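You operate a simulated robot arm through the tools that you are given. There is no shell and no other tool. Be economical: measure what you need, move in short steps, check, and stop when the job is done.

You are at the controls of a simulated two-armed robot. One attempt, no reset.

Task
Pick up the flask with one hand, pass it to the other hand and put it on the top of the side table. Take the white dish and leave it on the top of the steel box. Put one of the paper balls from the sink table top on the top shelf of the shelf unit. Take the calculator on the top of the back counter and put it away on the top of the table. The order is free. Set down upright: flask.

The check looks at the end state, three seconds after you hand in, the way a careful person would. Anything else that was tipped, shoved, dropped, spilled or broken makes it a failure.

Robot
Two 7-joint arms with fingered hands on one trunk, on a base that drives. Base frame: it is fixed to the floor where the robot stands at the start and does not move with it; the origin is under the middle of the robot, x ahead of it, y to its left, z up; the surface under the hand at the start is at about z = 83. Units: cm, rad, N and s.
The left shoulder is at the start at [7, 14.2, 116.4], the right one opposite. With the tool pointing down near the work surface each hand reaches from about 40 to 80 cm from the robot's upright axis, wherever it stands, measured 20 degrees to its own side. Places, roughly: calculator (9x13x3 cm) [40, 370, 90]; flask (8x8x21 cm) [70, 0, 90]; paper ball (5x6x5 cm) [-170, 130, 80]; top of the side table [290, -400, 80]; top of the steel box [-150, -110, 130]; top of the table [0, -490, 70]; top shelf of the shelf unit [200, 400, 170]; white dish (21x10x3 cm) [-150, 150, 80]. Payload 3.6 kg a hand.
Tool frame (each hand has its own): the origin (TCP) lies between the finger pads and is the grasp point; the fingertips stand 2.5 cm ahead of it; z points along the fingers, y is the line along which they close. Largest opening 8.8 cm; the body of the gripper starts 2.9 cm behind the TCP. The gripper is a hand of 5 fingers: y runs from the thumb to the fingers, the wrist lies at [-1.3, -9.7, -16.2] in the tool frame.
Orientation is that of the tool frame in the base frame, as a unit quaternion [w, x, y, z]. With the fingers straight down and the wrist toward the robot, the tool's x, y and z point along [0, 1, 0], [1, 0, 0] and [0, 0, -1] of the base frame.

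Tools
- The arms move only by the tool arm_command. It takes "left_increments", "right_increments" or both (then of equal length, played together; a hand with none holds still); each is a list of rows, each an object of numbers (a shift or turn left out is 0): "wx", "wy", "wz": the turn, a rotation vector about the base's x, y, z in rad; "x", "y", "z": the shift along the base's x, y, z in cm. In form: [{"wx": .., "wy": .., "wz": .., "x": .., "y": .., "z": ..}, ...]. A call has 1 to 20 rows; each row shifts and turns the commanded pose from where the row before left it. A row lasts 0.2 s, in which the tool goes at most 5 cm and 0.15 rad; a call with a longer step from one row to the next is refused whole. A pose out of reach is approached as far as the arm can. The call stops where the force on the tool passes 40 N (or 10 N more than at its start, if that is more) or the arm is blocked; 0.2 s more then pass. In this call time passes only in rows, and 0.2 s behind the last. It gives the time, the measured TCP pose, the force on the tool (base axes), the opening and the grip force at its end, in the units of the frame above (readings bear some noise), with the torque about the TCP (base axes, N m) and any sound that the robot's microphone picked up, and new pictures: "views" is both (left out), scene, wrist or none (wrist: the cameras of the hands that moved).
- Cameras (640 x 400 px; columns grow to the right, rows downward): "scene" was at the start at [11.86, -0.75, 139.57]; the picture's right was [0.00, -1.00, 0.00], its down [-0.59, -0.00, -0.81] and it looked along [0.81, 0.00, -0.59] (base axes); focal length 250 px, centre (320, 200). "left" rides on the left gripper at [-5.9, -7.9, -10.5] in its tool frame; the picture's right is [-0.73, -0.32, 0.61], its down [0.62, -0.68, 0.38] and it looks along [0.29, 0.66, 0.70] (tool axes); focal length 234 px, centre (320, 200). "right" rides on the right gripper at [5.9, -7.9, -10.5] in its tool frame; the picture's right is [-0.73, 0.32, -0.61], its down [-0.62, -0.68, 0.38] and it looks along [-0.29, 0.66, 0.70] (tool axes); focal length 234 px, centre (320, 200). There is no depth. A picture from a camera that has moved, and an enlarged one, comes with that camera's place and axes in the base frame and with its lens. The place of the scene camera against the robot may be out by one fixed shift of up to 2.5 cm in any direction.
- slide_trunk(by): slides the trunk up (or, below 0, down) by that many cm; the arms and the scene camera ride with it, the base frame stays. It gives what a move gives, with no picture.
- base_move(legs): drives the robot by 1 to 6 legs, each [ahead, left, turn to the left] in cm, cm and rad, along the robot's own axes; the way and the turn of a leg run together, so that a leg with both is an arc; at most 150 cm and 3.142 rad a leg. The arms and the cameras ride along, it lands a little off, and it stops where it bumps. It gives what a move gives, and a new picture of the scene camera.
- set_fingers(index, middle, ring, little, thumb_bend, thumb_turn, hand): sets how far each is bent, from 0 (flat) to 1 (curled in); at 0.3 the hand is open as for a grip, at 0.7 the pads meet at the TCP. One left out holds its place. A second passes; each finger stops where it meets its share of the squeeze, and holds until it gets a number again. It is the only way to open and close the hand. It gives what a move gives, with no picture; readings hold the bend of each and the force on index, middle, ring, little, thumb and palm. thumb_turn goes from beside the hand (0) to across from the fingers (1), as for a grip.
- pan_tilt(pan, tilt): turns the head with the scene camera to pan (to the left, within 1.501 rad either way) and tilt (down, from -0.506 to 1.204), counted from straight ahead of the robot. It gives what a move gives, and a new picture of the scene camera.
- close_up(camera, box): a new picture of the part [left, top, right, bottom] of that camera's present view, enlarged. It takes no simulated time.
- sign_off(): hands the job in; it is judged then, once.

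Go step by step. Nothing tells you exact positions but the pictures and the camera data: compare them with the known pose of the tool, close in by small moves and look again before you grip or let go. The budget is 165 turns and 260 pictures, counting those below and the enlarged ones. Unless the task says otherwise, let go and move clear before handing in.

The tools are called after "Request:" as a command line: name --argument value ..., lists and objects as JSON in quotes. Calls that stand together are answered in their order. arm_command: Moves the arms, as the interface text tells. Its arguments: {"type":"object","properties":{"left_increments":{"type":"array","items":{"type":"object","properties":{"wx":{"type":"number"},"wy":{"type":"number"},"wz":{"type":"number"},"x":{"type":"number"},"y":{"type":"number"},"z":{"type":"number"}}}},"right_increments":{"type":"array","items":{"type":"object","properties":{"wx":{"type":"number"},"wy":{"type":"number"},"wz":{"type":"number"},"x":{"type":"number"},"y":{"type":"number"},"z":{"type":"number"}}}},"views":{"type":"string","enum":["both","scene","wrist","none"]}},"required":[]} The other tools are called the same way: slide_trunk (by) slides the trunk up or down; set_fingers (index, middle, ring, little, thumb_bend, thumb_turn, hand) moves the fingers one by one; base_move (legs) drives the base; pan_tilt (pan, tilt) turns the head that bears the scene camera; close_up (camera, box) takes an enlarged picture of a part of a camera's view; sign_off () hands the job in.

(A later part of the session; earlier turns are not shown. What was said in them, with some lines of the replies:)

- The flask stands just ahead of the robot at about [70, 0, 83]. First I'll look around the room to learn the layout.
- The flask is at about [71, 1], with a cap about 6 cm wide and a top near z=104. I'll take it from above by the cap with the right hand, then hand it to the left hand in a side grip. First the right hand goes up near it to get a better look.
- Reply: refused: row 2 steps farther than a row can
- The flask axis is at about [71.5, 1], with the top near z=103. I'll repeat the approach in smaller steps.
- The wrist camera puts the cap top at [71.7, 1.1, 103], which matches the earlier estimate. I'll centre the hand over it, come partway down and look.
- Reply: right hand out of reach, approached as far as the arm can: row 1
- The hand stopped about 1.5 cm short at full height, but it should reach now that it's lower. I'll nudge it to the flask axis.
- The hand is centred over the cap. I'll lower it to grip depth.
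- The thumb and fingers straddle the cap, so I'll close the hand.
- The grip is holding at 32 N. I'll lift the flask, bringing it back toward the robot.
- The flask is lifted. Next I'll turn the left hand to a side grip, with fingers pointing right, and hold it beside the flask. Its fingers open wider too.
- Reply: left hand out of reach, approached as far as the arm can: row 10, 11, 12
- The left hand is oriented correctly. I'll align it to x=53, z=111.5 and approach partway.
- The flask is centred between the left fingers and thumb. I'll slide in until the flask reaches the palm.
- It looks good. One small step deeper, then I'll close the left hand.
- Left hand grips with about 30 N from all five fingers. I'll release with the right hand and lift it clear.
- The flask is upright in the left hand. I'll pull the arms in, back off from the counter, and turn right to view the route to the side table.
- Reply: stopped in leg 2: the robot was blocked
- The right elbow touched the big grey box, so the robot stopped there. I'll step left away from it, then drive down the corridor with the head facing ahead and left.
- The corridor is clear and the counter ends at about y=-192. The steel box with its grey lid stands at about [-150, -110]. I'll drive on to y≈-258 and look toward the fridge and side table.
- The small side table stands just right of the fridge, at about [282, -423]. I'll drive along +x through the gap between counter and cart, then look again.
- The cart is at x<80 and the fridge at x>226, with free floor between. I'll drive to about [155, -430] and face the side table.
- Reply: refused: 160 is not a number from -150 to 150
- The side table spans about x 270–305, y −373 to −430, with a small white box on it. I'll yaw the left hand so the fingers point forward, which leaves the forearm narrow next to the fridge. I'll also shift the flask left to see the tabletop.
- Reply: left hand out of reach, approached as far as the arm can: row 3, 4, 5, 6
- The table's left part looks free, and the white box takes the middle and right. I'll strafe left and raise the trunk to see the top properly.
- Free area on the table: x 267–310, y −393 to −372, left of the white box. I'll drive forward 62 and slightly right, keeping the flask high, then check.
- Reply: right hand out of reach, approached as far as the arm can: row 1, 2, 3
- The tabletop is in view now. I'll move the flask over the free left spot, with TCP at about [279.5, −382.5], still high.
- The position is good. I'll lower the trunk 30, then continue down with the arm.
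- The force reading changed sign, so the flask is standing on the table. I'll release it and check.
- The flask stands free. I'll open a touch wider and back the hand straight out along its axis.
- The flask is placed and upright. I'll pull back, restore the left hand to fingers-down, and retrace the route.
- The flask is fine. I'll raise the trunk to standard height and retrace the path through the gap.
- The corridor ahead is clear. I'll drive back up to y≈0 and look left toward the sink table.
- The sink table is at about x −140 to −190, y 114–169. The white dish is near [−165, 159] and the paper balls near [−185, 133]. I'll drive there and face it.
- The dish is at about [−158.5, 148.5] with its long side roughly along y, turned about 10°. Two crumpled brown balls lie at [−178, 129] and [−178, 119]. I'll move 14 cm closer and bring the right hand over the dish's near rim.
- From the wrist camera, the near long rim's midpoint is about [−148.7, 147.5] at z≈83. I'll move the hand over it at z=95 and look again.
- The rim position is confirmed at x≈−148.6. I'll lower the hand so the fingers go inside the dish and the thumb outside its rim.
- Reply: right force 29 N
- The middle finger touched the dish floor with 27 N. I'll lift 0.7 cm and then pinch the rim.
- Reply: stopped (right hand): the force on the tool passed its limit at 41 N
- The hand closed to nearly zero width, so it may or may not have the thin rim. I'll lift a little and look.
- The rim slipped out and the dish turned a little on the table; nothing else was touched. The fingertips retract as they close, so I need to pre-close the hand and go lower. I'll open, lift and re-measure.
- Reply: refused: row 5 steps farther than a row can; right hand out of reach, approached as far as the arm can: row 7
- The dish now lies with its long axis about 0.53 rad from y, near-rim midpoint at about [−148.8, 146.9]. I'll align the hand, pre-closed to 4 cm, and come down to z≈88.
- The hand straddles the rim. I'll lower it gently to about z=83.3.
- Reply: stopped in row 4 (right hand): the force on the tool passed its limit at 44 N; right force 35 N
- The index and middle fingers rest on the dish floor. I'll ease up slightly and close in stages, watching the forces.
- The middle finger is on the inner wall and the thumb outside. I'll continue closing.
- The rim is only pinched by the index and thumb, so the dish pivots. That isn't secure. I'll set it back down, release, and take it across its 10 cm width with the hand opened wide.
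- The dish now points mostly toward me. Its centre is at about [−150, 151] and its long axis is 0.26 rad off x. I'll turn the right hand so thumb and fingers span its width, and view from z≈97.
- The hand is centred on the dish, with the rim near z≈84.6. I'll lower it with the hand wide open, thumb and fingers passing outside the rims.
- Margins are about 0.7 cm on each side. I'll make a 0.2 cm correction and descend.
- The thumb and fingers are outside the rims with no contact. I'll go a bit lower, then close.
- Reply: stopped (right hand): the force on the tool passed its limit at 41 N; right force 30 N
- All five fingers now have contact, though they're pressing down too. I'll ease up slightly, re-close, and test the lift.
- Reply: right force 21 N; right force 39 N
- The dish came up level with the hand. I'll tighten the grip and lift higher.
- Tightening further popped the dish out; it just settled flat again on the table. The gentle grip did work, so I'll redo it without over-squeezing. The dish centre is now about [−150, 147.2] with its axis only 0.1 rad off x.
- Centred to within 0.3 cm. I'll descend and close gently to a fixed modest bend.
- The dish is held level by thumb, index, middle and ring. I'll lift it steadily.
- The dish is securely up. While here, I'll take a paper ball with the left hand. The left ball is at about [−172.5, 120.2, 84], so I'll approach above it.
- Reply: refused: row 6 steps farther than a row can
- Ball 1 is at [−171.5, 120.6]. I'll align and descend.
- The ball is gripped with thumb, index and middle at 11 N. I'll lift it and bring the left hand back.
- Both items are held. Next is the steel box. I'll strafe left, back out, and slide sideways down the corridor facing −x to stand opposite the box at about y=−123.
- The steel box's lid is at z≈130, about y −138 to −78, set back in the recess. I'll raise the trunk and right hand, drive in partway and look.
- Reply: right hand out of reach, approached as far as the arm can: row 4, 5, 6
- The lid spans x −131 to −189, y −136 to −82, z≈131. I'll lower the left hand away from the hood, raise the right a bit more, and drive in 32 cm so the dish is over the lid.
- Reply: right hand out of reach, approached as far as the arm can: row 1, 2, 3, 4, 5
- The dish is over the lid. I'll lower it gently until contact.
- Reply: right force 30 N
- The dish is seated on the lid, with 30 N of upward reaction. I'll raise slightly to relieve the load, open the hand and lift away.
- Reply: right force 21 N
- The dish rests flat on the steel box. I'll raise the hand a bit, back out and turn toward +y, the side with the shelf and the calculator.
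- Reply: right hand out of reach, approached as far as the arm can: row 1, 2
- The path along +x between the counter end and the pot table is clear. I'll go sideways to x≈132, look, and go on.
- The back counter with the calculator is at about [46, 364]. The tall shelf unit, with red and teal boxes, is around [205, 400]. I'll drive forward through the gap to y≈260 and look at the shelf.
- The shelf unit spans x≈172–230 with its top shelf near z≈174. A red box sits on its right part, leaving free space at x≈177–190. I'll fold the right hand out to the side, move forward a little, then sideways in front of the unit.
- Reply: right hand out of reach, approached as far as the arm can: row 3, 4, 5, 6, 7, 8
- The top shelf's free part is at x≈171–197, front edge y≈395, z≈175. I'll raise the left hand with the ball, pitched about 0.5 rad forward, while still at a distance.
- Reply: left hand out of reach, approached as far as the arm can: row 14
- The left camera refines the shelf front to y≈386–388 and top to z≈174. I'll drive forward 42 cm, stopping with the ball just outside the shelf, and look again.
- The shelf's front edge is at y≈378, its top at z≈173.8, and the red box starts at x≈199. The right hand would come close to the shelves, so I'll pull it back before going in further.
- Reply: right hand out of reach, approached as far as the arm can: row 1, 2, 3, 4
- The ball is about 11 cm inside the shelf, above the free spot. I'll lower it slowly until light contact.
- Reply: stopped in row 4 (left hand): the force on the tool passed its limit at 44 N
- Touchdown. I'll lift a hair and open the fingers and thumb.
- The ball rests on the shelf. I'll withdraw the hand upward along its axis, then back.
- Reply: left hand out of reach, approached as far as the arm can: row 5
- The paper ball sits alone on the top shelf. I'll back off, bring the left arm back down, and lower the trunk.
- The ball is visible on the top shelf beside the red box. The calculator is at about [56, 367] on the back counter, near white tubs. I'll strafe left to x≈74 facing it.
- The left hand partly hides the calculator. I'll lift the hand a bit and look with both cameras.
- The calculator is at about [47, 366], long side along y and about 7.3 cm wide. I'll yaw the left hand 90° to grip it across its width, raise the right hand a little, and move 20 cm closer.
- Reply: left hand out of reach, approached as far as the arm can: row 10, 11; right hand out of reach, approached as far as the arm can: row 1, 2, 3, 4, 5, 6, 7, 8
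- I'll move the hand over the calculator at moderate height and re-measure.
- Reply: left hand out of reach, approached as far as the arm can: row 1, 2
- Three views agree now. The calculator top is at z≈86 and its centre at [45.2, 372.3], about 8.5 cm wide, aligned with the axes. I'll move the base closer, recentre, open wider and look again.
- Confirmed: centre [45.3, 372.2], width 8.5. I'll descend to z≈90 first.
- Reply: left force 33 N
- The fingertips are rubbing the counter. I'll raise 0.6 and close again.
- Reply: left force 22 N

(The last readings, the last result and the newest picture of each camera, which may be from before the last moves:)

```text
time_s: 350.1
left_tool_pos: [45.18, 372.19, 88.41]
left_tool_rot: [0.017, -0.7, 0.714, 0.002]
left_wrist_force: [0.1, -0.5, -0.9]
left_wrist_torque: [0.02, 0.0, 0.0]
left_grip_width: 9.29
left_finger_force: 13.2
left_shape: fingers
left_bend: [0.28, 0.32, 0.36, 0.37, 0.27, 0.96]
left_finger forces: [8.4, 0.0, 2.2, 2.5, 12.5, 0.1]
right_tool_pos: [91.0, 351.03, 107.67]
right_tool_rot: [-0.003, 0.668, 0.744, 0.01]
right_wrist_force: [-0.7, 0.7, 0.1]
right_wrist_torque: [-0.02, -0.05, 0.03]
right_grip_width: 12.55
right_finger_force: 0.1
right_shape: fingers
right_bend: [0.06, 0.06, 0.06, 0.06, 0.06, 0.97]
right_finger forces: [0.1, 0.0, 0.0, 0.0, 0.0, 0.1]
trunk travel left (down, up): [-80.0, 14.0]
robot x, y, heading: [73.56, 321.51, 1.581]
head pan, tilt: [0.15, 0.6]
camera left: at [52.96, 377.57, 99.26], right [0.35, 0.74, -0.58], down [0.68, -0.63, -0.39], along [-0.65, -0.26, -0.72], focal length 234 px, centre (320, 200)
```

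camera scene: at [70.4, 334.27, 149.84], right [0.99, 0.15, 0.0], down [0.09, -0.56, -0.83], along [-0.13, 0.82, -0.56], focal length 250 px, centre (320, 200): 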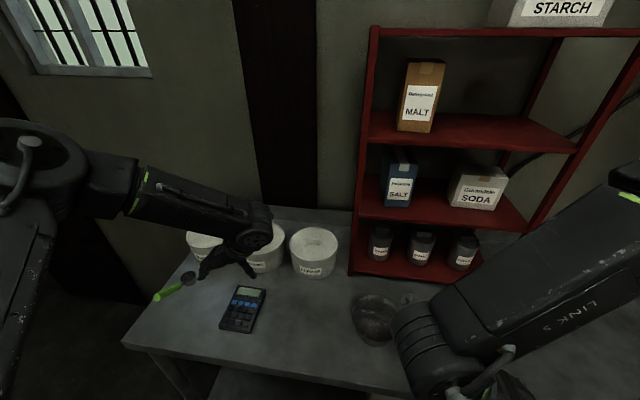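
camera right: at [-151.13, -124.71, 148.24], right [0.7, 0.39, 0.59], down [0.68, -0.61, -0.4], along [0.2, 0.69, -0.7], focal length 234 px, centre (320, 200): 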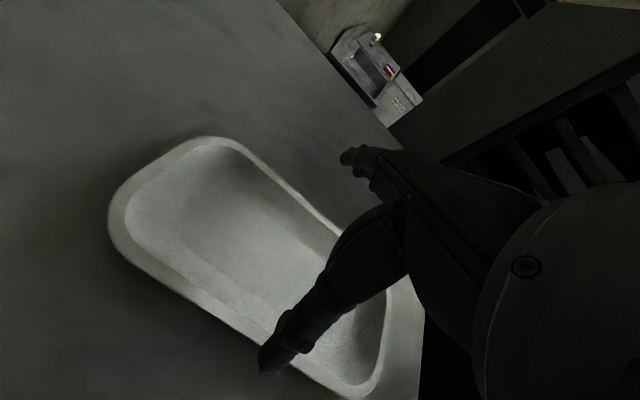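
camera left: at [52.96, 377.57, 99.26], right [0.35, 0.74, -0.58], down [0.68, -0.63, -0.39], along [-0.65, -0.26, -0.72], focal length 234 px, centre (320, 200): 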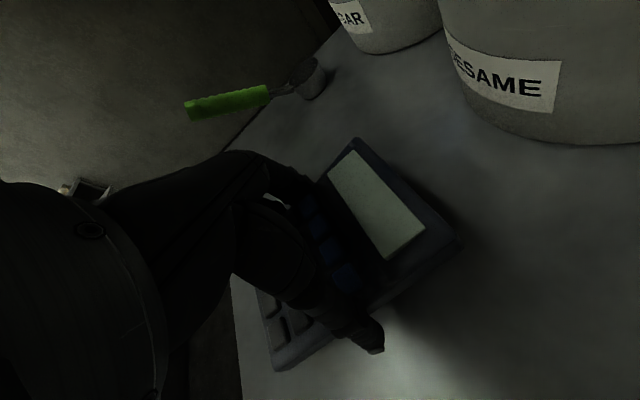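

The calculator follows the hand. I'll lift it steadily and check.

Request:
arm_command --left_increments '[{"z": 1}, {"z": 1.5}, {"z": 2}, {"z": 2}, {"z": 2}, {"z": 2}, {"z": 2}, {"z": 2}, {"z": 2}]'

```text
time_s: 352.1
left_tool_pos: [45.03, 372.12, 105.04]
left_tool_rot: [0.017, -0.699, 0.715, 0.003]
left_wrist_force: [0.1, -0.3, -1.1]
left_wrist_torque: [0.03, -0.02, 0.01]
left_grip_width: 9.29
left_finger_force: 12.9
left_shape: fingers
left_bend: [0.28, 0.32, 0.37, 0.37, 0.27, 0.96]
left_finger forces: [8.3, 0.1, 2.2, 2.5, 12.5, 0.0]
right_tool_pos: [90.95, 351.16, 107.64]
right_tool_rot: [-0.003, 0.667, 0.745, 0.01]
right_wrist_force: [-0.2, 0.4, 0.6]
right_wrist_torque: [0.0, -0.01, 0.03]
right_grip_width: 12.54
right_finger_force: 0.1
right_shape: fingers
right_bend: [0.06, 0.06, 0.06, 0.06, 0.06, 0.97]
right_finger forces: [0.0, 0.0, 0.0, 0.0, 0.0, 0.0]
trunk travel left (down, up): [-80.0, 14.0]
robot x, y, heading: [73.74, 321.81, 1.571]
head pan, tilt: [0.15, 0.6]
camera scene: at [70.41, 334.48, 149.81], right [0.99, 0.15, 0.0], down [0.09, -0.56, -0.83], along [-0.13, 0.82, -0.56], focal length 250 px, centre (320, 200)
camera left: at [52.94, 377.52, 115.79], right [0.35, 0.74, -0.58], down [0.68, -0.63, -0.39], along [-0.65, -0.26, -0.72], focal length 234 px, centre (320, 200)
```

scene: 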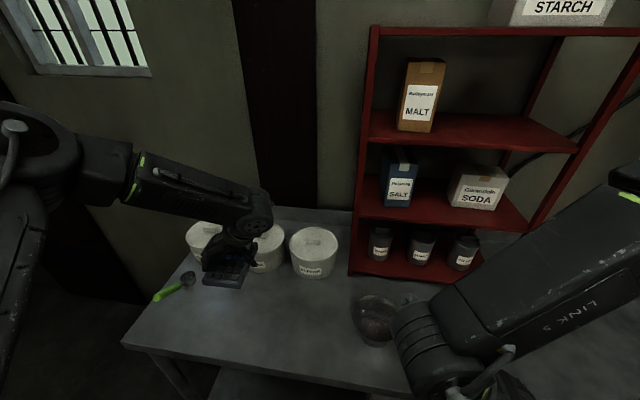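
left: 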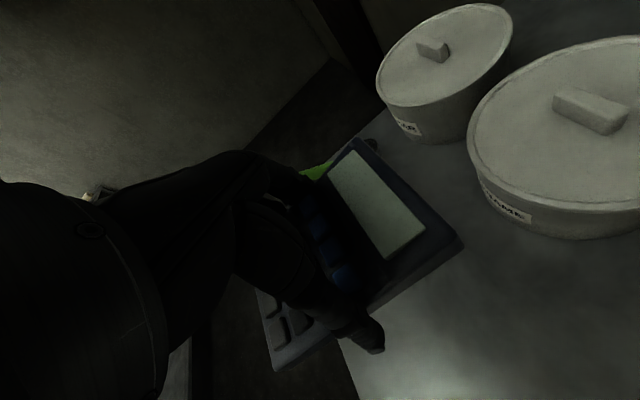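

The calculator is held firmly. Now the long way to the table at [0, −490]: back off, go right, reverse through the gap, then left into the corridor.

Request:
base_move --legs '[[-35, 0, 0], [0, -64, 0], [-95, 0, 0], [-90, 0, 0]]'

Request:
pan_tilt --pan 0.0 --tilt 0.5

```text
time_s: 366.4
left_tool_pos: [108.54, 152.57, 104.82]
left_tool_rot: [0.017, -0.698, 0.715, 0.004]
left_wrist_force: [0.8, 0.2, -1.0]
left_wrist_torque: [-0.04, 0.02, 0.01]
left_grip_width: 9.27
left_finger_force: 12.7
left_shape: fingers
left_bend: [0.28, 0.32, 0.37, 0.37, 0.27, 0.96]
left_finger forces: [8.2, 0.0, 2.2, 2.5, 12.5, 0.0]
right_tool_pos: [154.3, 131.38, 107.68]
right_tool_rot: [-0.002, 0.669, 0.743, 0.009]
right_wrist_force: [-0.1, -0.4, 0.2]
right_wrist_torque: [0.04, -0.01, 0.04]
right_grip_width: 12.54
right_finger_force: 0.1
right_shape: fingers
right_bend: [0.06, 0.06, 0.06, 0.06, 0.06, 0.97]
right_finger forces: [0.1, 0.0, 0.0, 0.0, 0.1, 0.0]
trunk travel left (down, up): [-80.0, 14.0]
robot x, y, heading: [137.17, 102.08, 1.571]
head pan, tilt: [0.15, 0.6]
camera scene: at [133.8, 114.84, 149.8], right [0.99, 0.15, 0.0], down [0.09, -0.56, -0.82], along [-0.12, 0.82, -0.57], focal length 250 px, centre (320, 200)
```

scene: 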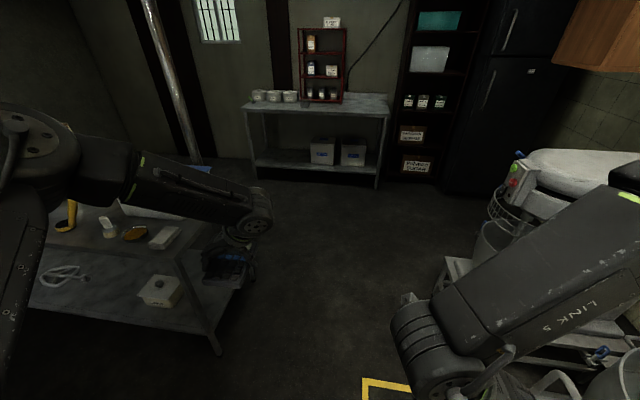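

```text
time_s: 367.1
left_tool_pos: [108.56, 152.55, 105.04]
left_tool_rot: [0.017, -0.699, 0.715, 0.004]
left_wrist_force: [-1.0, 0.2, -1.2]
left_wrist_torque: [0.01, 0.01, -0.01]
left_grip_width: 9.27
left_finger_force: 13.2
left_shape: fingers
left_bend: [0.28, 0.32, 0.37, 0.37, 0.27, 0.96]
left_finger forces: [8.2, 0.1, 2.3, 2.4, 12.4, 0.0]
right_tool_pos: [154.46, 131.31, 107.66]
right_tool_rot: [-0.003, 0.669, 0.743, 0.009]
right_wrist_force: [0.1, 0.3, 0.7]
right_wrist_torque: [-0.02, 0.01, 0.06]
right_grip_width: 12.53
right_finger_force: 0.0
right_shape: fingers
right_bend: [0.06, 0.06, 0.06, 0.06, 0.06, 0.97]
right_finger forces: [0.1, 0.1, 0.0, 0.0, 0.1, 0.0]
trunk travel left (down, up): [-80.0, 14.0]
robot x, y, heading: [137.04, 101.98, 1.579]
head pan, tilt: [0.0, 0.499]
camera scene: at [135.11, 115.1, 150.72], right [1.0, 0.0, 0.0], down [0.0, -0.48, -0.88], along [0.0, 0.88, -0.48], focal length 250 px, centre (320, 200)
```

scene: 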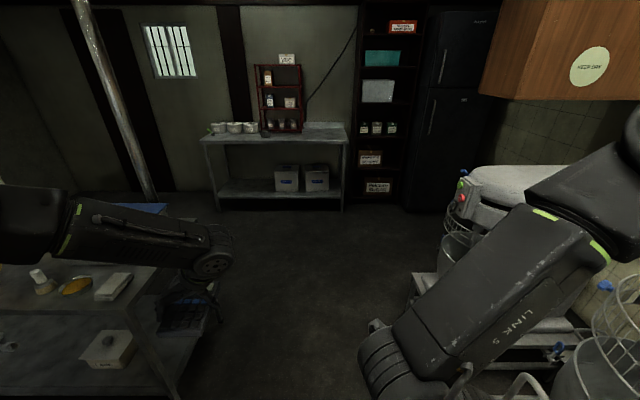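

Clear. I'll turn to face −x, drive to x≈−13, turn to face −y, and go down the corridor.

Request:
base_move --legs '[[0, 0, 1.57], [150, 0, 0], [0, 0, 1.57], [130, 0, 0], [130, 0, 0], [100, 0, 0]]'

Request:
pan_tilt --pan 0.0 --tilt 0.45

```text
time_s: 399.1
left_tool_pos: [4.63, -307.77, 105.03]
left_tool_rot: [0.002, 0.729, 0.685, -0.017]
left_wrist_force: [0.3, 0.8, -0.5]
left_wrist_torque: [0.0, 0.0, 0.03]
left_grip_width: 9.21
left_finger_force: 11.1
left_shape: fingers
left_bend: [0.29, 0.32, 0.37, 0.38, 0.27, 0.96]
left_finger forces: [7.5, 0.0, 2.0, 2.0, 11.0, 0.1]
right_tool_pos: [-40.48, -284.82, 107.67]
right_tool_rot: [0.01, 0.73, -0.683, 0.003]
right_wrist_force: [-0.8, 0.3, -0.5]
right_wrist_torque: [-0.02, 0.01, 0.01]
right_grip_width: 12.56
right_finger_force: 0.1
right_shape: fingers
right_bend: [0.06, 0.06, 0.06, 0.06, 0.06, 0.97]
right_finger forces: [0.1, 0.0, 0.1, 0.0, 0.0, 0.1]
trunk travel left (down, up): [-80.0, 14.0]
robot x, y, heading: [-21.81, -255.94, -1.607]
head pan, tilt: [0.0, 0.499]
camera scene: at [-24.36, -270.8, 150.73], right [-1.0, 0.04, 0.0], down [0.02, 0.48, -0.88], along [-0.03, -0.88, -0.48], focal length 250 px, centre (320, 200)
```

scene: 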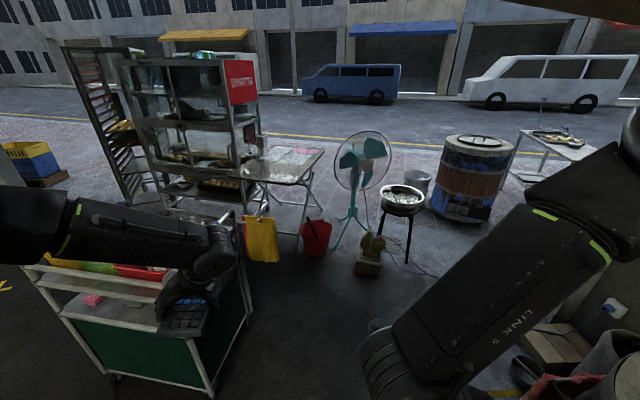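

```text
time_s: 399.8
left_tool_pos: [4.54, -307.72, 104.99]
left_tool_rot: [0.003, 0.729, 0.685, -0.017]
left_wrist_force: [-0.3, 0.7, -1.9]
left_wrist_torque: [0.01, 0.0, 0.01]
left_grip_width: 9.2
left_finger_force: 10.8
left_shape: fingers
left_bend: [0.29, 0.32, 0.37, 0.38, 0.27, 0.96]
left_finger forces: [7.5, 0.0, 2.1, 2.0, 11.2, 0.1]
right_tool_pos: [-40.4, -284.88, 107.76]
right_tool_rot: [0.01, 0.73, -0.683, 0.003]
right_wrist_force: [0.4, -1.5, -0.2]
right_wrist_torque: [-0.01, -0.02, -0.03]
right_grip_width: 12.57
right_finger_force: 0.1
right_shape: fingers
right_bend: [0.06, 0.06, 0.06, 0.06, 0.06, 0.97]
right_finger forces: [0.0, 0.0, 0.0, 0.0, 0.0, 0.1]
trunk travel left (down, up): [-80.0, 14.0]
robot x, y, heading: [-22.0, -255.89, -1.608]
head pan, tilt: [0.0, 0.45]
camera scene: at [-24.36, -270.95, 151.16], right [-1.0, 0.04, 0.0], down [0.02, 0.44, -0.9], along [-0.03, -0.9, -0.44], focal length 250 px, centre (320, 200)
```

scene: 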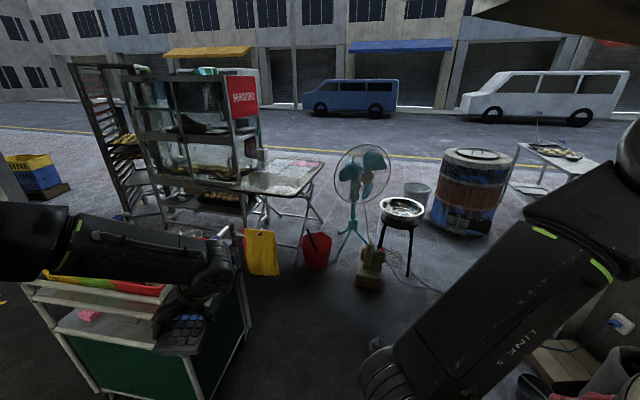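

The folding table is ahead at about x −35…40, y −451…−525, with a red bucket and a fan nearby. I'll zoom in on its top to find a free spot.

Request:
close_up --camera "scene" --box '[210, 130, 370, 290]'

```text
2.50 times, centred on (290, 210) of scene
camera zoom: at [-24.36, -270.95, 151.16], right [-1.0, 0.04, 0.0], down [0.02, 0.44, -0.9], along [-0.03, -0.9, -0.44], focal length 624 px, centre (395, 175)
```

zoom: 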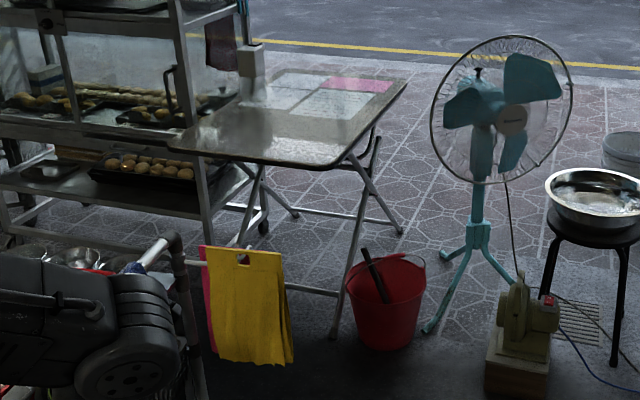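

The near part of the table looks free. To avoid the bucket at [−24, −445], I'll stop at y≈−398 and reach over it. First I'll raise trunk and hand and turn the left hand so the wrist trails behind.

Request:
slide_trunk --by 14

Request:
arm_command --left_increments '[{"z": 1.5, "wz": -0.12}, {"z": 1.5, "wz": -0.12}, {"z": 1, "wz": -0.12}, {"wz": -0.12}, {"wz": -0.12}, {"wz": -0.12}, {"wz": -0.12}, {"wz": -0.12}, {"wz": -0.12}, {"wz": -0.12}]' --views "scene"

```text
time_s: 401.4
left_tool_pos: [4.52, -307.78, 118.85]
left_tool_rot: [0.004, 0.729, 0.684, -0.018]
left_wrist_force: [0.2, -0.4, -1.7]
left_wrist_torque: [0.01, 0.01, 0.01]
left_grip_width: 9.17
left_finger_force: 10.9
left_shape: fingers
left_bend: [0.29, 0.32, 0.37, 0.38, 0.27, 0.96]
left_finger forces: [7.5, 0.0, 2.0, 2.1, 11.0, 0.0]
right_tool_pos: [-40.44, -284.86, 121.8]
right_tool_rot: [0.009, 0.73, -0.683, 0.003]
right_wrist_force: [0.0, 0.8, 0.2]
right_wrist_torque: [0.01, -0.04, -0.04]
right_grip_width: 12.52
right_finger_force: 0.1
right_shape: fingers
right_bend: [0.06, 0.06, 0.06, 0.06, 0.06, 0.97]
right_finger forces: [0.1, 0.0, 0.1, 0.0, 0.1, 0.0]
trunk travel left (down, up): [-94.0, 0.0]
robot x, y, heading: [-21.65, -255.87, -1.61]
head pan, tilt: [0.0, 0.45]
```

```text
time_s: 403.6
left_tool_pos: [4.59, -307.79, 122.89]
left_tool_rot: [-0.007, 0.988, 0.153, -0.017]
left_wrist_force: [0.0, -0.3, -1.3]
left_wrist_torque: [0.0, -0.01, 0.01]
left_grip_width: 9.15
left_finger_force: 10.7
left_shape: fingers
left_bend: [0.29, 0.32, 0.37, 0.38, 0.27, 0.96]
left_finger forces: [7.4, 0.0, 2.1, 2.1, 10.9, 0.0]
right_tool_pos: [-40.24, -284.81, 121.75]
right_tool_rot: [0.009, 0.73, -0.683, 0.003]
right_wrist_force: [0.4, -0.5, -0.4]
right_wrist_torque: [0.04, 0.01, -0.02]
right_grip_width: 12.54
right_finger_force: 0.0
right_shape: fingers
right_bend: [0.06, 0.06, 0.06, 0.06, 0.06, 0.97]
right_finger forces: [0.0, 0.1, 0.0, 0.0, 0.0, 0.0]
trunk travel left (down, up): [-94.0, 0.0]
robot x, y, heading: [-22.0, -256.08, -1.61]
head pan, tilt: [0.0, 0.45]
camera scene: at [-24.29, -270.92, 165.17], right [-1.0, 0.04, 0.0], down [0.02, 0.43, -0.9], along [-0.03, -0.9, -0.44], focal length 250 px, centre (320, 200)
```

scene: 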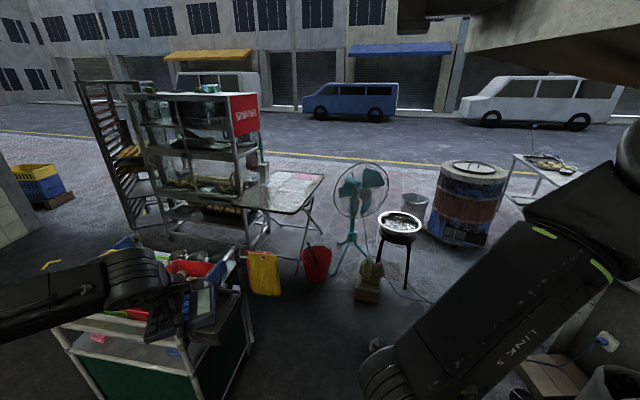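

Request:
close_up --camera "scene" --box '[210, 140, 370, 300]'

```text
2.50 times, centred on (290, 220) of scene
camera zoom: at [-24.29, -270.92, 165.17], right [-1.0, 0.04, 0.0], down [0.02, 0.43, -0.9], along [-0.03, -0.9, -0.44], focal length 624 px, centre (395, 150)
```

zoom: 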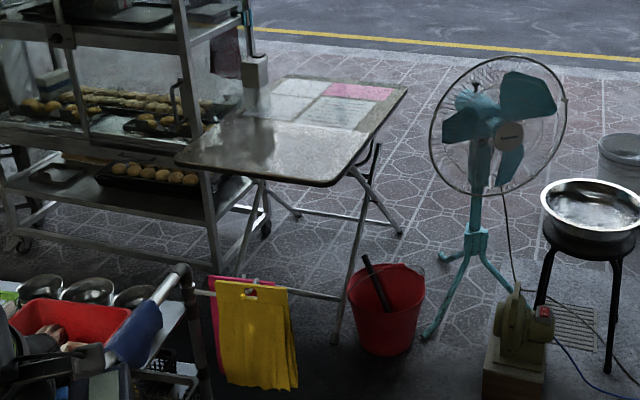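

I'll drive 100 cm closer and re-measure the table height.

Request:
base_move --legs '[[100, 0, 0.038]]'

Request:
pan_tilt --pan 0.0 --tilt 0.6

```text
time_s: 408.8
left_tool_pos: [3.93, -406.28, 122.94]
left_tool_rot: [-0.008, 0.986, 0.167, -0.017]
left_wrist_force: [-0.1, 0.1, -0.8]
left_wrist_torque: [0.03, 0.02, 0.01]
left_grip_width: 9.14
left_finger_force: 10.9
left_shape: fingers
left_bend: [0.29, 0.32, 0.37, 0.38, 0.27, 0.96]
left_finger forces: [7.4, 0.0, 2.0, 2.0, 10.9, 0.1]
right_tool_pos: [-41.73, -384.83, 121.67]
right_tool_rot: [0.01, 0.741, -0.672, 0.003]
right_wrist_force: [0.4, -0.2, -0.3]
right_wrist_torque: [0.02, -0.01, 0.0]
right_grip_width: 12.55
right_finger_force: 0.0
right_shape: fingers
right_bend: [0.06, 0.06, 0.06, 0.06, 0.06, 0.97]
right_finger forces: [0.0, 0.1, 0.0, 0.1, 0.0, 0.0]
trunk travel left (down, up): [-94.0, 0.0]
robot x, y, heading: [-23.95, -355.61, -1.579]
head pan, tilt: [0.0, 0.45]
camera scene: at [-26.11, -370.28, 165.18], right [-1.0, 0.01, 0.0], down [0.0, 0.43, -0.9], along [-0.01, -0.9, -0.43], focal length 250 px, centre (320, 200)
```

scene: 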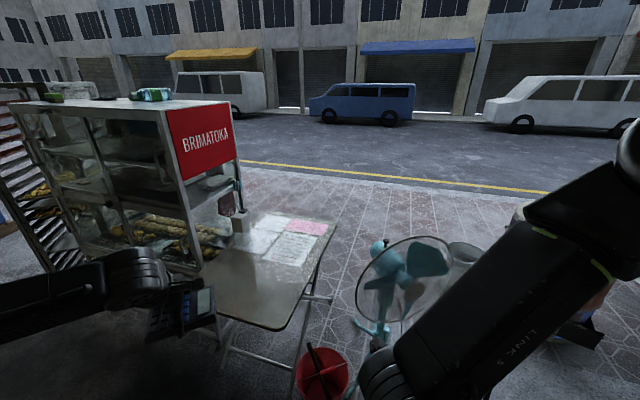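

```text
time_s: 409.5
left_tool_pos: [4.12, -406.25, 123.01]
left_tool_rot: [-0.008, 0.986, 0.168, -0.017]
left_wrist_force: [1.0, 0.0, -1.0]
left_wrist_torque: [0.05, 0.0, -0.02]
left_grip_width: 9.17
left_finger_force: 11.5
left_shape: fingers
left_bend: [0.29, 0.32, 0.37, 0.38, 0.27, 0.96]
left_finger forces: [7.4, 0.0, 2.0, 2.1, 10.9, 0.0]
right_tool_pos: [-41.78, -384.88, 121.66]
right_tool_rot: [0.01, 0.74, -0.673, 0.003]
right_wrist_force: [0.5, 0.4, 0.6]
right_wrist_torque: [0.02, 0.0, -0.01]
right_grip_width: 12.55
right_finger_force: 0.0
right_shape: fingers
right_bend: [0.06, 0.06, 0.06, 0.06, 0.06, 0.97]
right_finger forces: [0.0, 0.1, 0.0, 0.0, 0.1, 0.1]
trunk travel left (down, up): [-94.0, 0.0]
robot x, y, heading: [-24.4, -355.45, -1.575]
head pan, tilt: [0.0, 0.6]
camera scene: at [-26.11, -370.03, 163.82], right [-1.0, 0.01, 0.0], down [0.0, 0.56, -0.83], along [-0.01, -0.83, -0.56], focal length 250 px, centre (320, 200)
```

scene: 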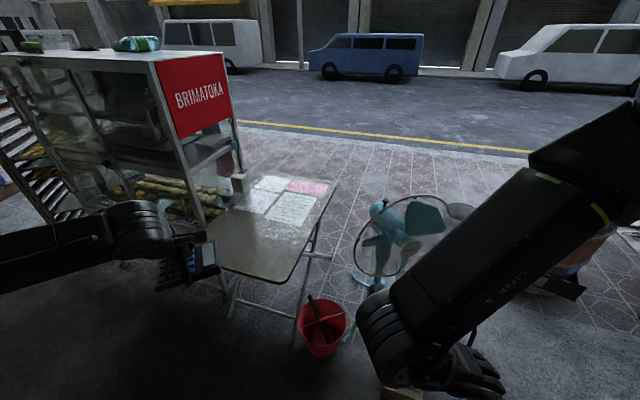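

The table top is at z≈71.6, with a free near area around [5, −464]. The papers start at y≈−484. I'll drive 42 cm closer and extend the hand over the spot.

Request:
base_move --legs '[[42, 0, 0]]'

Request:
arm_command --left_increments '[{"y": -3, "x": 0.3, "z": -2}, {"y": -3, "x": 0.3, "z": -2}, {"y": -3, "x": 0.3, "z": -2}, {"y": -3, "x": 0.3, "z": -2}, {"y": -3, "z": -2}]'

```text
time_s: 412.1
left_tool_pos: [3.51, -448.22, 123.0]
left_tool_rot: [-0.006, 0.986, 0.167, -0.017]
left_wrist_force: [0.2, -0.2, -1.1]
left_wrist_torque: [0.01, 0.02, -0.02]
left_grip_width: 9.18
left_finger_force: 11.0
left_shape: fingers
left_bend: [0.29, 0.32, 0.37, 0.38, 0.27, 0.96]
left_finger forces: [7.4, 0.1, 2.0, 2.1, 10.9, 0.0]
right_tool_pos: [-42.1, -426.51, 121.78]
right_tool_rot: [0.01, 0.74, -0.673, 0.003]
right_wrist_force: [-0.8, 0.6, 0.0]
right_wrist_torque: [-0.02, -0.01, 0.03]
right_grip_width: 12.53
right_finger_force: 0.0
right_shape: fingers
right_bend: [0.06, 0.06, 0.06, 0.06, 0.06, 0.97]
right_finger forces: [0.0, 0.0, 0.1, 0.0, 0.0, 0.1]
trunk travel left (down, up): [-94.0, 0.0]
robot x, y, heading: [-24.52, -397.9, -1.58]
head pan, tilt: [0.0, 0.6]
camera scene: at [-26.47, -411.75, 163.84], right [-1.0, 0.01, 0.0], down [0.01, 0.56, -0.83], along [-0.01, -0.83, -0.56], focal length 250 px, centre (320, 200)
```

scene: 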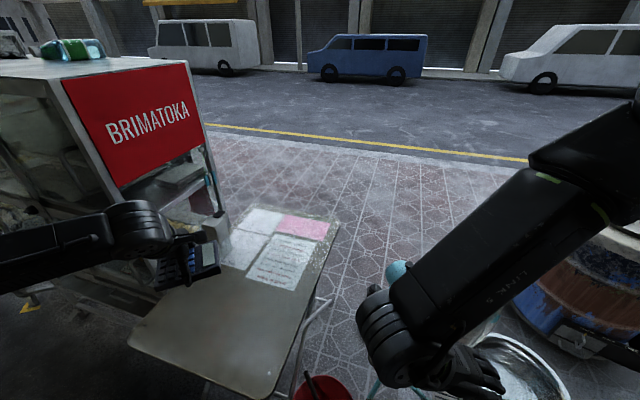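

```text
time_s: 413.3
left_tool_pos: [4.64, -463.67, 112.8]
left_tool_rot: [-0.008, 0.986, 0.166, -0.016]
left_wrist_force: [0.6, 0.1, -0.6]
left_wrist_torque: [0.01, -0.01, 0.04]
left_grip_width: 9.17
left_finger_force: 11.5
left_shape: fingers
left_bend: [0.29, 0.32, 0.37, 0.38, 0.28, 0.96]
left_finger forces: [7.3, 0.1, 2.0, 2.1, 10.8, 0.1]
right_tool_pos: [-42.16, -427.08, 121.64]
right_tool_rot: [0.008, 0.74, -0.673, 0.002]
right_wrist_force: [-0.2, 0.1, 0.1]
right_wrist_torque: [0.01, -0.02, -0.01]
right_grip_width: 12.54
right_finger_force: 0.1
right_shape: fingers
right_bend: [0.06, 0.06, 0.06, 0.06, 0.06, 0.97]
right_finger forces: [0.0, 0.0, 0.1, 0.0, 0.0, 0.0]
trunk travel left (down, up): [-94.0, 0.0]
robot x, y, heading: [-24.46, -397.49, -1.581]
head pan, tilt: [0.0, 0.6]
camera scene: at [-26.55, -412.22, 163.79], right [-1.0, 0.01, 0.0], down [0.01, 0.57, -0.82], along [-0.01, -0.82, -0.57], focal length 250 px, centre (320, 200)
camera left: at [-3.02, -458.15, 123.65], right [-0.81, 0.07, -0.58], down [0.35, 0.85, -0.39], along [0.47, -0.52, -0.72], focal length 234 px, centre (320, 200)
```

scene: 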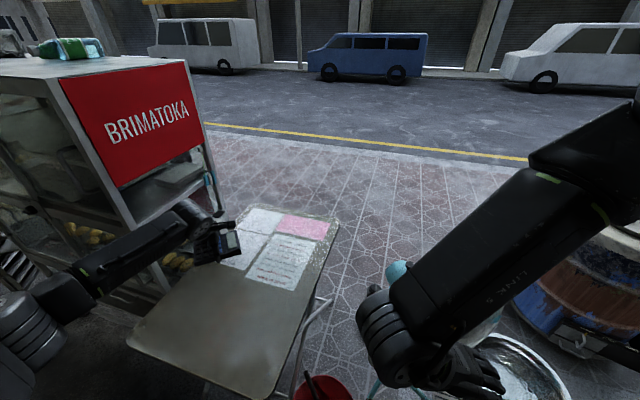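
left: 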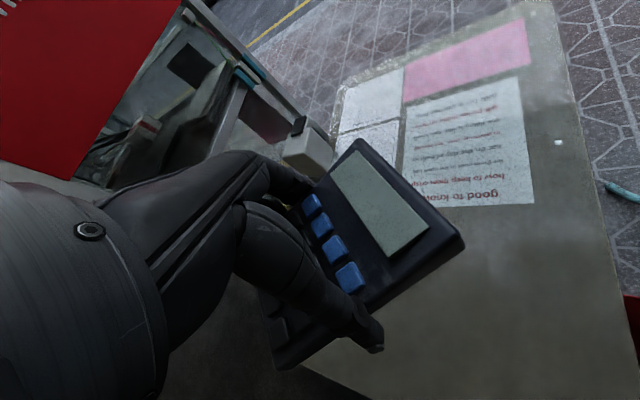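

The spot beneath is clear table. I'll lower the trunk 24 cm, then check.

Request:
slide_trunk --by -24

Request:
arm_command --left_increments '[{"z": -2}, {"z": -2}, {"z": -2}]'

```text
time_s: 415.8
left_tool_pos: [4.68, -463.39, 88.94]
left_tool_rot: [-0.007, 0.986, 0.166, -0.017]
left_wrist_force: [-0.7, 0.2, -1.8]
left_wrist_torque: [0.0, 0.0, 0.03]
left_grip_width: 9.13
left_finger_force: 10.8
left_shape: fingers
left_bend: [0.29, 0.32, 0.37, 0.38, 0.28, 0.96]
left_finger forces: [7.3, 0.1, 2.0, 2.1, 10.8, 0.0]
right_tool_pos: [-42.08, -426.78, 97.68]
right_tool_rot: [0.01, 0.74, -0.673, 0.003]
right_wrist_force: [-0.1, 0.1, -0.5]
right_wrist_torque: [-0.01, 0.0, 0.03]
right_grip_width: 12.55
right_finger_force: 0.0
right_shape: fingers
right_bend: [0.06, 0.06, 0.06, 0.06, 0.06, 0.97]
right_finger forces: [0.0, 0.1, 0.0, 0.1, 0.1, 0.1]
trunk travel left (down, up): [-70.0, 24.0]
robot x, y, heading: [-24.71, -397.32, -1.578]
head pan, tilt: [0.0, 0.6]
```

```text
time_s: 416.6
left_tool_pos: [4.67, -463.4, 82.85]
left_tool_rot: [-0.007, 0.986, 0.167, -0.017]
left_wrist_force: [0.7, -0.3, -1.4]
left_wrist_torque: [0.0, -0.02, -0.01]
left_grip_width: 9.13
left_finger_force: 10.8
left_shape: fingers
left_bend: [0.29, 0.32, 0.37, 0.38, 0.28, 0.96]
left_finger forces: [7.2, 0.1, 2.1, 2.1, 10.7, 0.0]
right_tool_pos: [-42.19, -426.75, 97.8]
right_tool_rot: [0.009, 0.74, -0.673, 0.003]
right_wrist_force: [-0.4, 0.3, 0.0]
right_wrist_torque: [0.01, 0.0, -0.02]
right_grip_width: 12.53
right_finger_force: 0.1
right_shape: fingers
right_bend: [0.06, 0.06, 0.06, 0.06, 0.06, 0.97]
right_finger forces: [0.0, 0.0, 0.0, 0.0, 0.0, 0.1]
trunk travel left (down, up): [-70.0, 24.0]
robot x, y, heading: [-24.64, -397.33, -1.581]
head pan, tilt: [0.0, 0.6]
camera scene: at [-26.47, -412.05, 139.81], right [-1.0, 0.01, 0.0], down [0.01, 0.57, -0.82], along [-0.01, -0.82, -0.57], focal length 250 px, centre (320, 200)
camera left: at [-2.98, -458.04, 93.73], right [-0.81, 0.07, -0.58], down [0.35, 0.85, -0.39], along [0.47, -0.52, -0.72], focal length 234 px, centre (320, 200)
```

scene: 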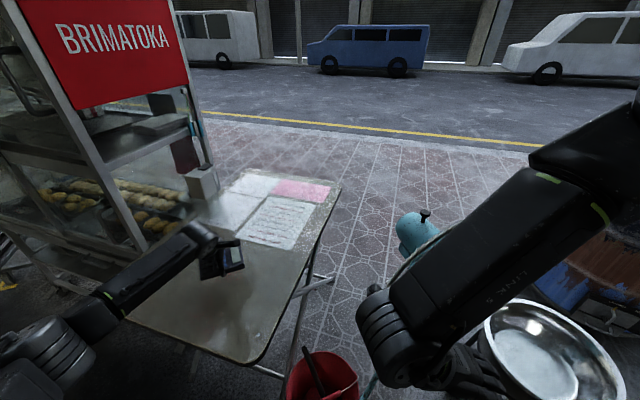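
left: 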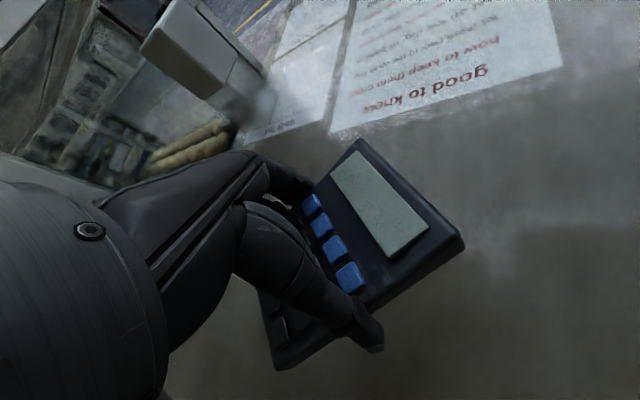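

Request:
arm_command --left_increments '[{"z": -2}, {"z": -2}, {"z": -1.5}, {"z": -0.6}, {"z": -0.5}, {"z": -0.5}]' --views "wrist"

```text
time_s: 418.0
left_tool_pos: [4.79, -463.41, 75.73]
left_tool_rot: [-0.008, 0.986, 0.167, -0.017]
left_wrist_force: [0.1, -0.6, -1.3]
left_wrist_torque: [0.02, -0.01, 0.01]
left_grip_width: 9.12
left_finger_force: 11.0
left_shape: fingers
left_bend: [0.29, 0.32, 0.37, 0.38, 0.28, 0.96]
left_finger forces: [7.2, 0.0, 2.1, 2.1, 10.6, 0.0]
right_tool_pos: [-42.08, -426.78, 97.65]
right_tool_rot: [0.01, 0.74, -0.673, 0.002]
right_wrist_force: [0.5, -0.6, -0.5]
right_wrist_torque: [-0.01, -0.03, 0.02]
right_grip_width: 12.54
right_finger_force: 0.0
right_shape: fingers
right_bend: [0.06, 0.06, 0.06, 0.06, 0.06, 0.97]
right_finger forces: [0.0, 0.0, 0.0, 0.0, 0.1, 0.1]
trunk travel left (down, up): [-70.0, 24.0]
robot x, y, heading: [-24.19, -397.3, -1.578]
head pan, tilt: [0.0, 0.6]
camera left: at [-3.01, -457.96, 86.61], right [-0.81, 0.07, -0.58], down [0.35, 0.85, -0.39], along [0.47, -0.52, -0.72], focal length 234 px, centre (320, 200)
```

left: 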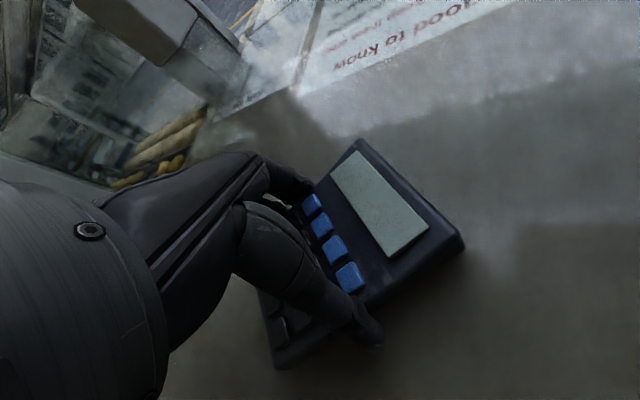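

Request:
arm_command --left_increments '[{"z": -0.5}, {"z": -0.5}, {"z": -0.4}, {"z": -0.4}, {"z": -0.4}]' --views "wrist"

```text
time_s: 418.9
left_tool_pos: [4.71, -463.52, 75.4]
left_tool_rot: [0.004, 0.986, 0.165, -0.018]
left_wrist_force: [-1.7, 6.7, 29.9]
left_wrist_torque: [-0.61, -0.65, 0.15]
left_grip_width: 9.17
left_finger_force: 25.3
left_shape: fingers
left_bend: [0.29, 0.3, 0.37, 0.38, 0.27, 0.96]
left_finger forces: [6.8, 19.8, 8.3, 1.6, 14.2, 0.0]
right_tool_pos: [-42.25, -426.36, 97.81]
right_tool_rot: [0.01, 0.739, -0.673, 0.004]
right_wrist_force: [0.1, -0.4, 0.4]
right_wrist_torque: [0.02, 0.0, -0.02]
right_grip_width: 12.57
right_finger_force: 0.1
right_shape: fingers
right_bend: [0.06, 0.06, 0.06, 0.06, 0.06, 0.97]
right_finger forces: [0.0, 0.1, 0.1, 0.0, 0.0, 0.0]
trunk travel left (down, up): [-70.0, 24.0]
robot x, y, heading: [-24.3, -397.43, -1.578]
head pan, tilt: [0.0, 0.6]
stopped in row 4 (left hand): the force on the tool passed its limit at 43 N (the readings are from after the stop); the commanded pose is now the measured one
camera left: at [-3.03, -457.99, 86.16], right [-0.81, 0.06, -0.58], down [0.35, 0.84, -0.41], along [0.47, -0.54, -0.7], focal length 234 px, centre (320, 200)
```

left: 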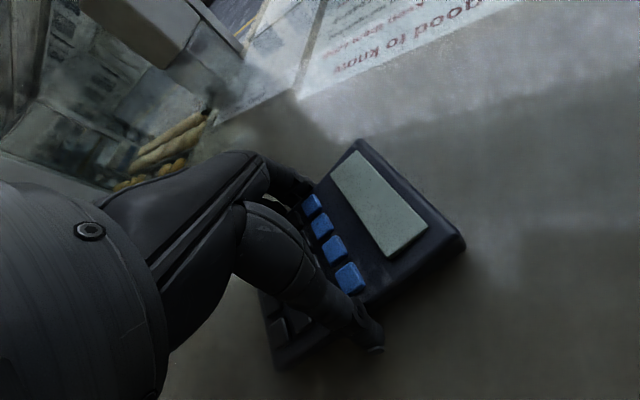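

Contact with the tabletop. I'll ease up slightly and open the hand.

Request:
arm_command --left_increments '[{"z": 0.3}]' --views "none"

Request:
set_fingers --hand "left" --thumb_bend 0.12 --index 0.12 --middle 0.12 --ring 0.12 --little 0.12

Request:
arm_command --left_increments '[{"z": 1}, {"z": 2}, {"z": 3}, {"z": 4}, {"z": 4}]'

```text
time_s: 419.3
left_tool_pos: [4.62, -463.5, 75.53]
left_tool_rot: [0.0, 0.986, 0.165, -0.016]
left_wrist_force: [-0.1, 1.6, 21.3]
left_wrist_torque: [-0.64, -0.51, 0.08]
left_grip_width: 9.14
left_finger_force: 21.0
left_shape: fingers
left_bend: [0.29, 0.3, 0.37, 0.38, 0.28, 0.96]
left_finger forces: [7.9, 17.6, 4.1, 1.8, 11.4, 0.0]
right_tool_pos: [-42.27, -426.5, 97.88]
right_tool_rot: [0.011, 0.74, -0.673, 0.005]
right_wrist_force: [-0.5, -0.4, -1.1]
right_wrist_torque: [0.0, 0.0, 0.02]
right_grip_width: 12.56
right_finger_force: 0.0
right_shape: fingers
right_bend: [0.06, 0.06, 0.06, 0.06, 0.06, 0.97]
right_finger forces: [0.1, 0.0, 0.0, 0.0, 0.0, 0.1]
trunk travel left (down, up): [-70.0, 24.0]
robot x, y, heading: [-24.69, -397.36, -1.579]
head pan, tilt: [0.0, 0.6]
```

```text
time_s: 420.3
left_tool_pos: [4.71, -463.61, 75.17]
left_tool_rot: [-0.002, 0.986, 0.167, -0.018]
left_wrist_force: [0.9, 0.0, 0.1]
left_wrist_torque: [0.01, 0.0, -0.03]
left_grip_width: 11.77
left_finger_force: 0.0
left_shape: fingers
left_bend: [0.12, 0.12, 0.12, 0.12, 0.12, 0.97]
left_finger forces: [0.0, 0.0, 0.0, 0.1, 0.0, 0.0]
right_tool_pos: [-41.95, -426.78, 97.66]
right_tool_rot: [0.01, 0.739, -0.673, 0.003]
right_wrist_force: [-0.4, -0.1, 0.6]
right_wrist_torque: [0.01, 0.02, 0.02]
right_grip_width: 12.57
right_finger_force: 0.0
right_shape: fingers
right_bend: [0.06, 0.06, 0.06, 0.06, 0.06, 0.97]
right_finger forces: [0.0, 0.0, 0.1, 0.1, 0.1, 0.0]
trunk travel left (down, up): [-70.0, 24.0]
robot x, y, heading: [-24.61, -397.55, -1.579]
head pan, tilt: [0.0, 0.6]
```

```text
time_s: 421.5
left_tool_pos: [4.67, -463.61, 89.23]
left_tool_rot: [-0.003, 0.986, 0.167, -0.017]
left_wrist_force: [0.3, 0.3, 0.3]
left_wrist_torque: [0.01, 0.0, -0.02]
left_grip_width: 11.77
left_finger_force: 0.0
left_shape: fingers
left_bend: [0.12, 0.12, 0.12, 0.12, 0.12, 0.97]
left_finger forces: [0.0, 0.0, 0.0, 0.0, 0.0, 0.0]
right_tool_pos: [-42.14, -426.63, 97.73]
right_tool_rot: [0.01, 0.74, -0.673, 0.003]
right_wrist_force: [0.3, -0.4, 1.5]
right_wrist_torque: [0.01, 0.0, 0.01]
right_grip_width: 12.55
right_finger_force: 0.1
right_shape: fingers
right_bend: [0.06, 0.06, 0.06, 0.06, 0.06, 0.97]
right_finger forces: [0.1, 0.0, 0.1, 0.1, 0.0, 0.0]
trunk travel left (down, up): [-70.0, 24.0]
robot x, y, heading: [-24.8, -397.28, -1.578]
head pan, tilt: [0.0, 0.6]
camera scene: at [-26.52, -411.96, 139.81], right [-1.0, 0.01, 0.0], down [0.01, 0.56, -0.83], along [-0.01, -0.83, -0.56], focal length 250 px, centre (320, 200)
camera left: at [-3.1, -458.06, 99.93], right [-0.81, 0.07, -0.58], down [0.35, 0.85, -0.4], along [0.47, -0.53, -0.71], focal length 234 px, centre (320, 200)
```

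scene: 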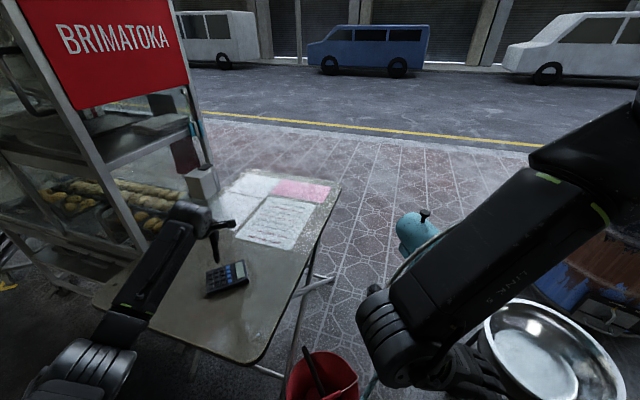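
left: 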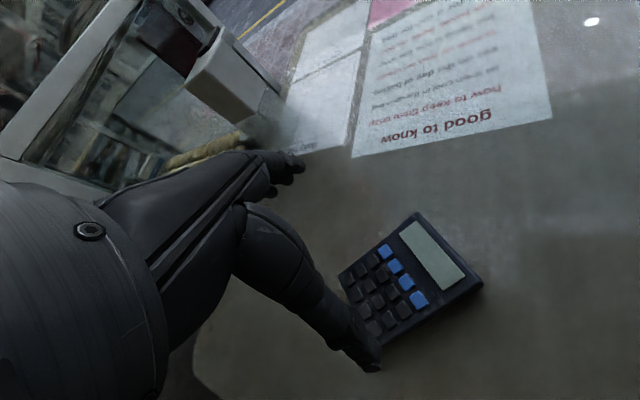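

The calculator lies face up on the table. I'll raise the arm and trunk, back away, and on the way check the dish on the steel box.

Request:
arm_command --left_increments '[{"z": 4}, {"z": 4}, {"y": 3, "z": 2}, {"y": 3}, {"y": 3}, {"y": 3}, {"y": 3}]' --views "none"

Request:
slide_trunk --by 24

Request:
base_move --legs '[[-142, 0, 0], [-130, 0, 0]]'

Request:
pan_tilt --pan -1.4 --tilt 0.35

```text
time_s: 423.1
left_tool_pos: [4.71, -448.33, 99.17]
left_tool_rot: [-0.003, 0.986, 0.166, -0.018]
left_wrist_force: [0.9, -0.6, -0.5]
left_wrist_torque: [-0.01, 0.02, 0.01]
left_grip_width: 11.77
left_finger_force: 0.0
left_shape: fingers
left_bend: [0.12, 0.12, 0.12, 0.12, 0.12, 0.97]
left_finger forces: [0.0, 0.1, 0.0, 0.0, 0.0, 0.0]
right_tool_pos: [-42.13, -426.68, 97.65]
right_tool_rot: [0.009, 0.74, -0.673, 0.003]
right_wrist_force: [0.5, -0.1, -0.1]
right_wrist_torque: [-0.03, 0.0, 0.01]
right_grip_width: 12.55
right_finger_force: 0.2
right_shape: fingers
right_bend: [0.06, 0.06, 0.06, 0.06, 0.06, 0.97]
right_finger forces: [0.0, 0.0, 0.0, 0.0, 0.0, 0.1]
trunk travel left (down, up): [-70.0, 24.0]
robot x, y, heading: [-24.38, -397.51, -1.578]
head pan, tilt: [0.0, 0.6]
```

```text
time_s: 425.6
left_tool_pos: [4.62, -448.58, 123.07]
left_tool_rot: [-0.002, 0.986, 0.167, -0.017]
left_wrist_force: [-0.2, 0.7, 0.5]
left_wrist_torque: [0.0, -0.01, -0.01]
left_grip_width: 11.78
left_finger_force: 0.1
left_shape: fingers
left_bend: [0.12, 0.12, 0.12, 0.12, 0.12, 0.97]
left_finger forces: [0.0, 0.0, 0.1, 0.1, 0.0, 0.0]
right_tool_pos: [-41.95, -426.76, 121.72]
right_tool_rot: [0.01, 0.74, -0.673, 0.003]
right_wrist_force: [-0.3, 0.0, 0.9]
right_wrist_torque: [-0.01, 0.02, 0.01]
right_grip_width: 12.54
right_finger_force: 0.0
right_shape: fingers
right_bend: [0.06, 0.06, 0.06, 0.06, 0.06, 0.97]
right_finger forces: [0.1, 0.0, 0.0, 0.1, 0.0, 0.0]
trunk travel left (down, up): [-94.0, 0.0]
robot x, y, heading: [-24.37, -397.35, -1.582]
head pan, tilt: [0.0, 0.6]
```

```text
time_s: 438.9
left_tool_pos: [7.56, -175.11, 123.04]
left_tool_rot: [-0.002, 0.986, 0.164, -0.016]
left_wrist_force: [-0.1, -0.4, -0.7]
left_wrist_torque: [-0.03, 0.03, -0.04]
left_grip_width: 11.77
left_finger_force: 0.2
left_shape: fingers
left_bend: [0.12, 0.12, 0.12, 0.12, 0.12, 0.97]
left_finger forces: [0.0, 0.0, 0.1, 0.0, 0.1, 0.1]
right_tool_pos: [-39.3, -153.06, 121.75]
right_tool_rot: [0.009, 0.738, -0.675, 0.002]
right_wrist_force: [0.3, 0.3, -0.2]
right_wrist_torque: [0.06, -0.01, -0.01]
right_grip_width: 12.55
right_finger_force: 0.0
right_shape: fingers
right_bend: [0.06, 0.06, 0.06, 0.06, 0.06, 0.97]
right_finger forces: [0.1, 0.1, 0.0, 0.1, 0.0, 0.0]
trunk travel left (down, up): [-94.0, 0.0]
robot x, y, heading: [-21.04, -123.71, -1.586]
head pan, tilt: [0.0, 0.6]
camera scene: at [-23.55, -138.39, 163.8], right [-1.0, 0.01, 0.0], down [0.01, 0.57, -0.82], along [-0.01, -0.82, -0.57], focal length 250 px, centre (320, 200)
```

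scene: 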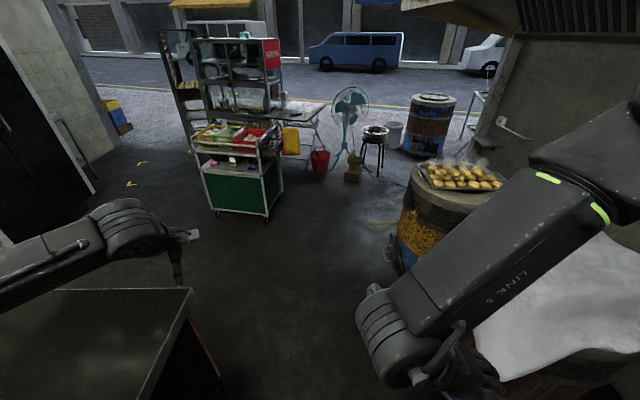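

```text
time_s: 440.4
left_tool_pos: [7.48, -175.05, 123.1]
left_tool_rot: [-0.003, 0.986, 0.165, -0.017]
left_wrist_force: [0.4, -1.2, -0.2]
left_wrist_torque: [0.02, 0.01, -0.01]
left_grip_width: 11.76
left_finger_force: 0.1
left_shape: fingers
left_bend: [0.12, 0.12, 0.12, 0.12, 0.12, 0.97]
left_finger forces: [0.1, 0.1, 0.1, 0.0, 0.1, 0.1]
right_tool_pos: [-39.27, -153.05, 121.74]
right_tool_rot: [0.01, 0.738, -0.675, 0.002]
right_wrist_force: [0.0, 0.6, -0.5]
right_wrist_torque: [-0.01, 0.0, -0.03]
right_grip_width: 12.54
right_finger_force: 0.0
right_shape: fingers
right_bend: [0.06, 0.06, 0.06, 0.06, 0.06, 0.97]
right_finger forces: [0.1, 0.1, 0.0, 0.1, 0.0, 0.0]
trunk travel left (down, up): [-94.0, 0.0]
robot x, y, heading: [-21.44, -123.4, -1.584]
head pan, tilt: [-1.4, 0.351]
camera scene: at [-32.62, -130.92, 166.09], right [-0.16, 0.99, 0.0], down [0.34, 0.05, -0.94], along [-0.93, -0.15, -0.34], focal length 250 px, centre (320, 200)
```

scene: 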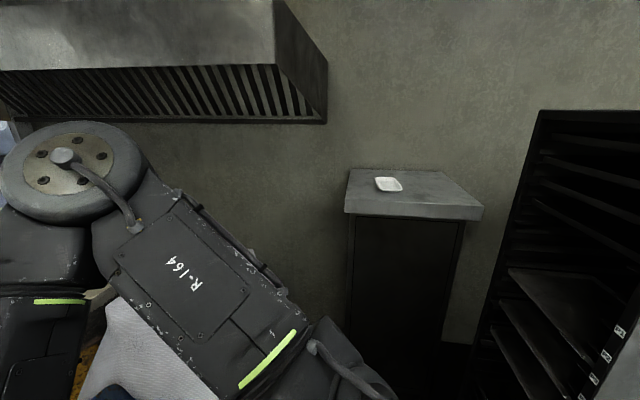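

The dish is flat on the steel box, and the flask, paper ball and calculator were each seen in place after release. Both hands are empty and clear, so I'm handing in.

Request:
sign_off

```text
The job is handed in.
```

I handed the job in with all four items placed:
- **Flask:** passed from the right hand to the left and standing upright on the side table.
- **White dish:** flat on top of the steel box. It slipped from the grip a few times on the sink table before I lifted it, but nothing else there was disturbed.
- **Paper ball:** one ball on the top shelf of the shelf unit.
- **Calculator:** face up on the table.

Early on, the right elbow touched the side of the big tray rack and the robot stopped there; I saw no sign that it moved.
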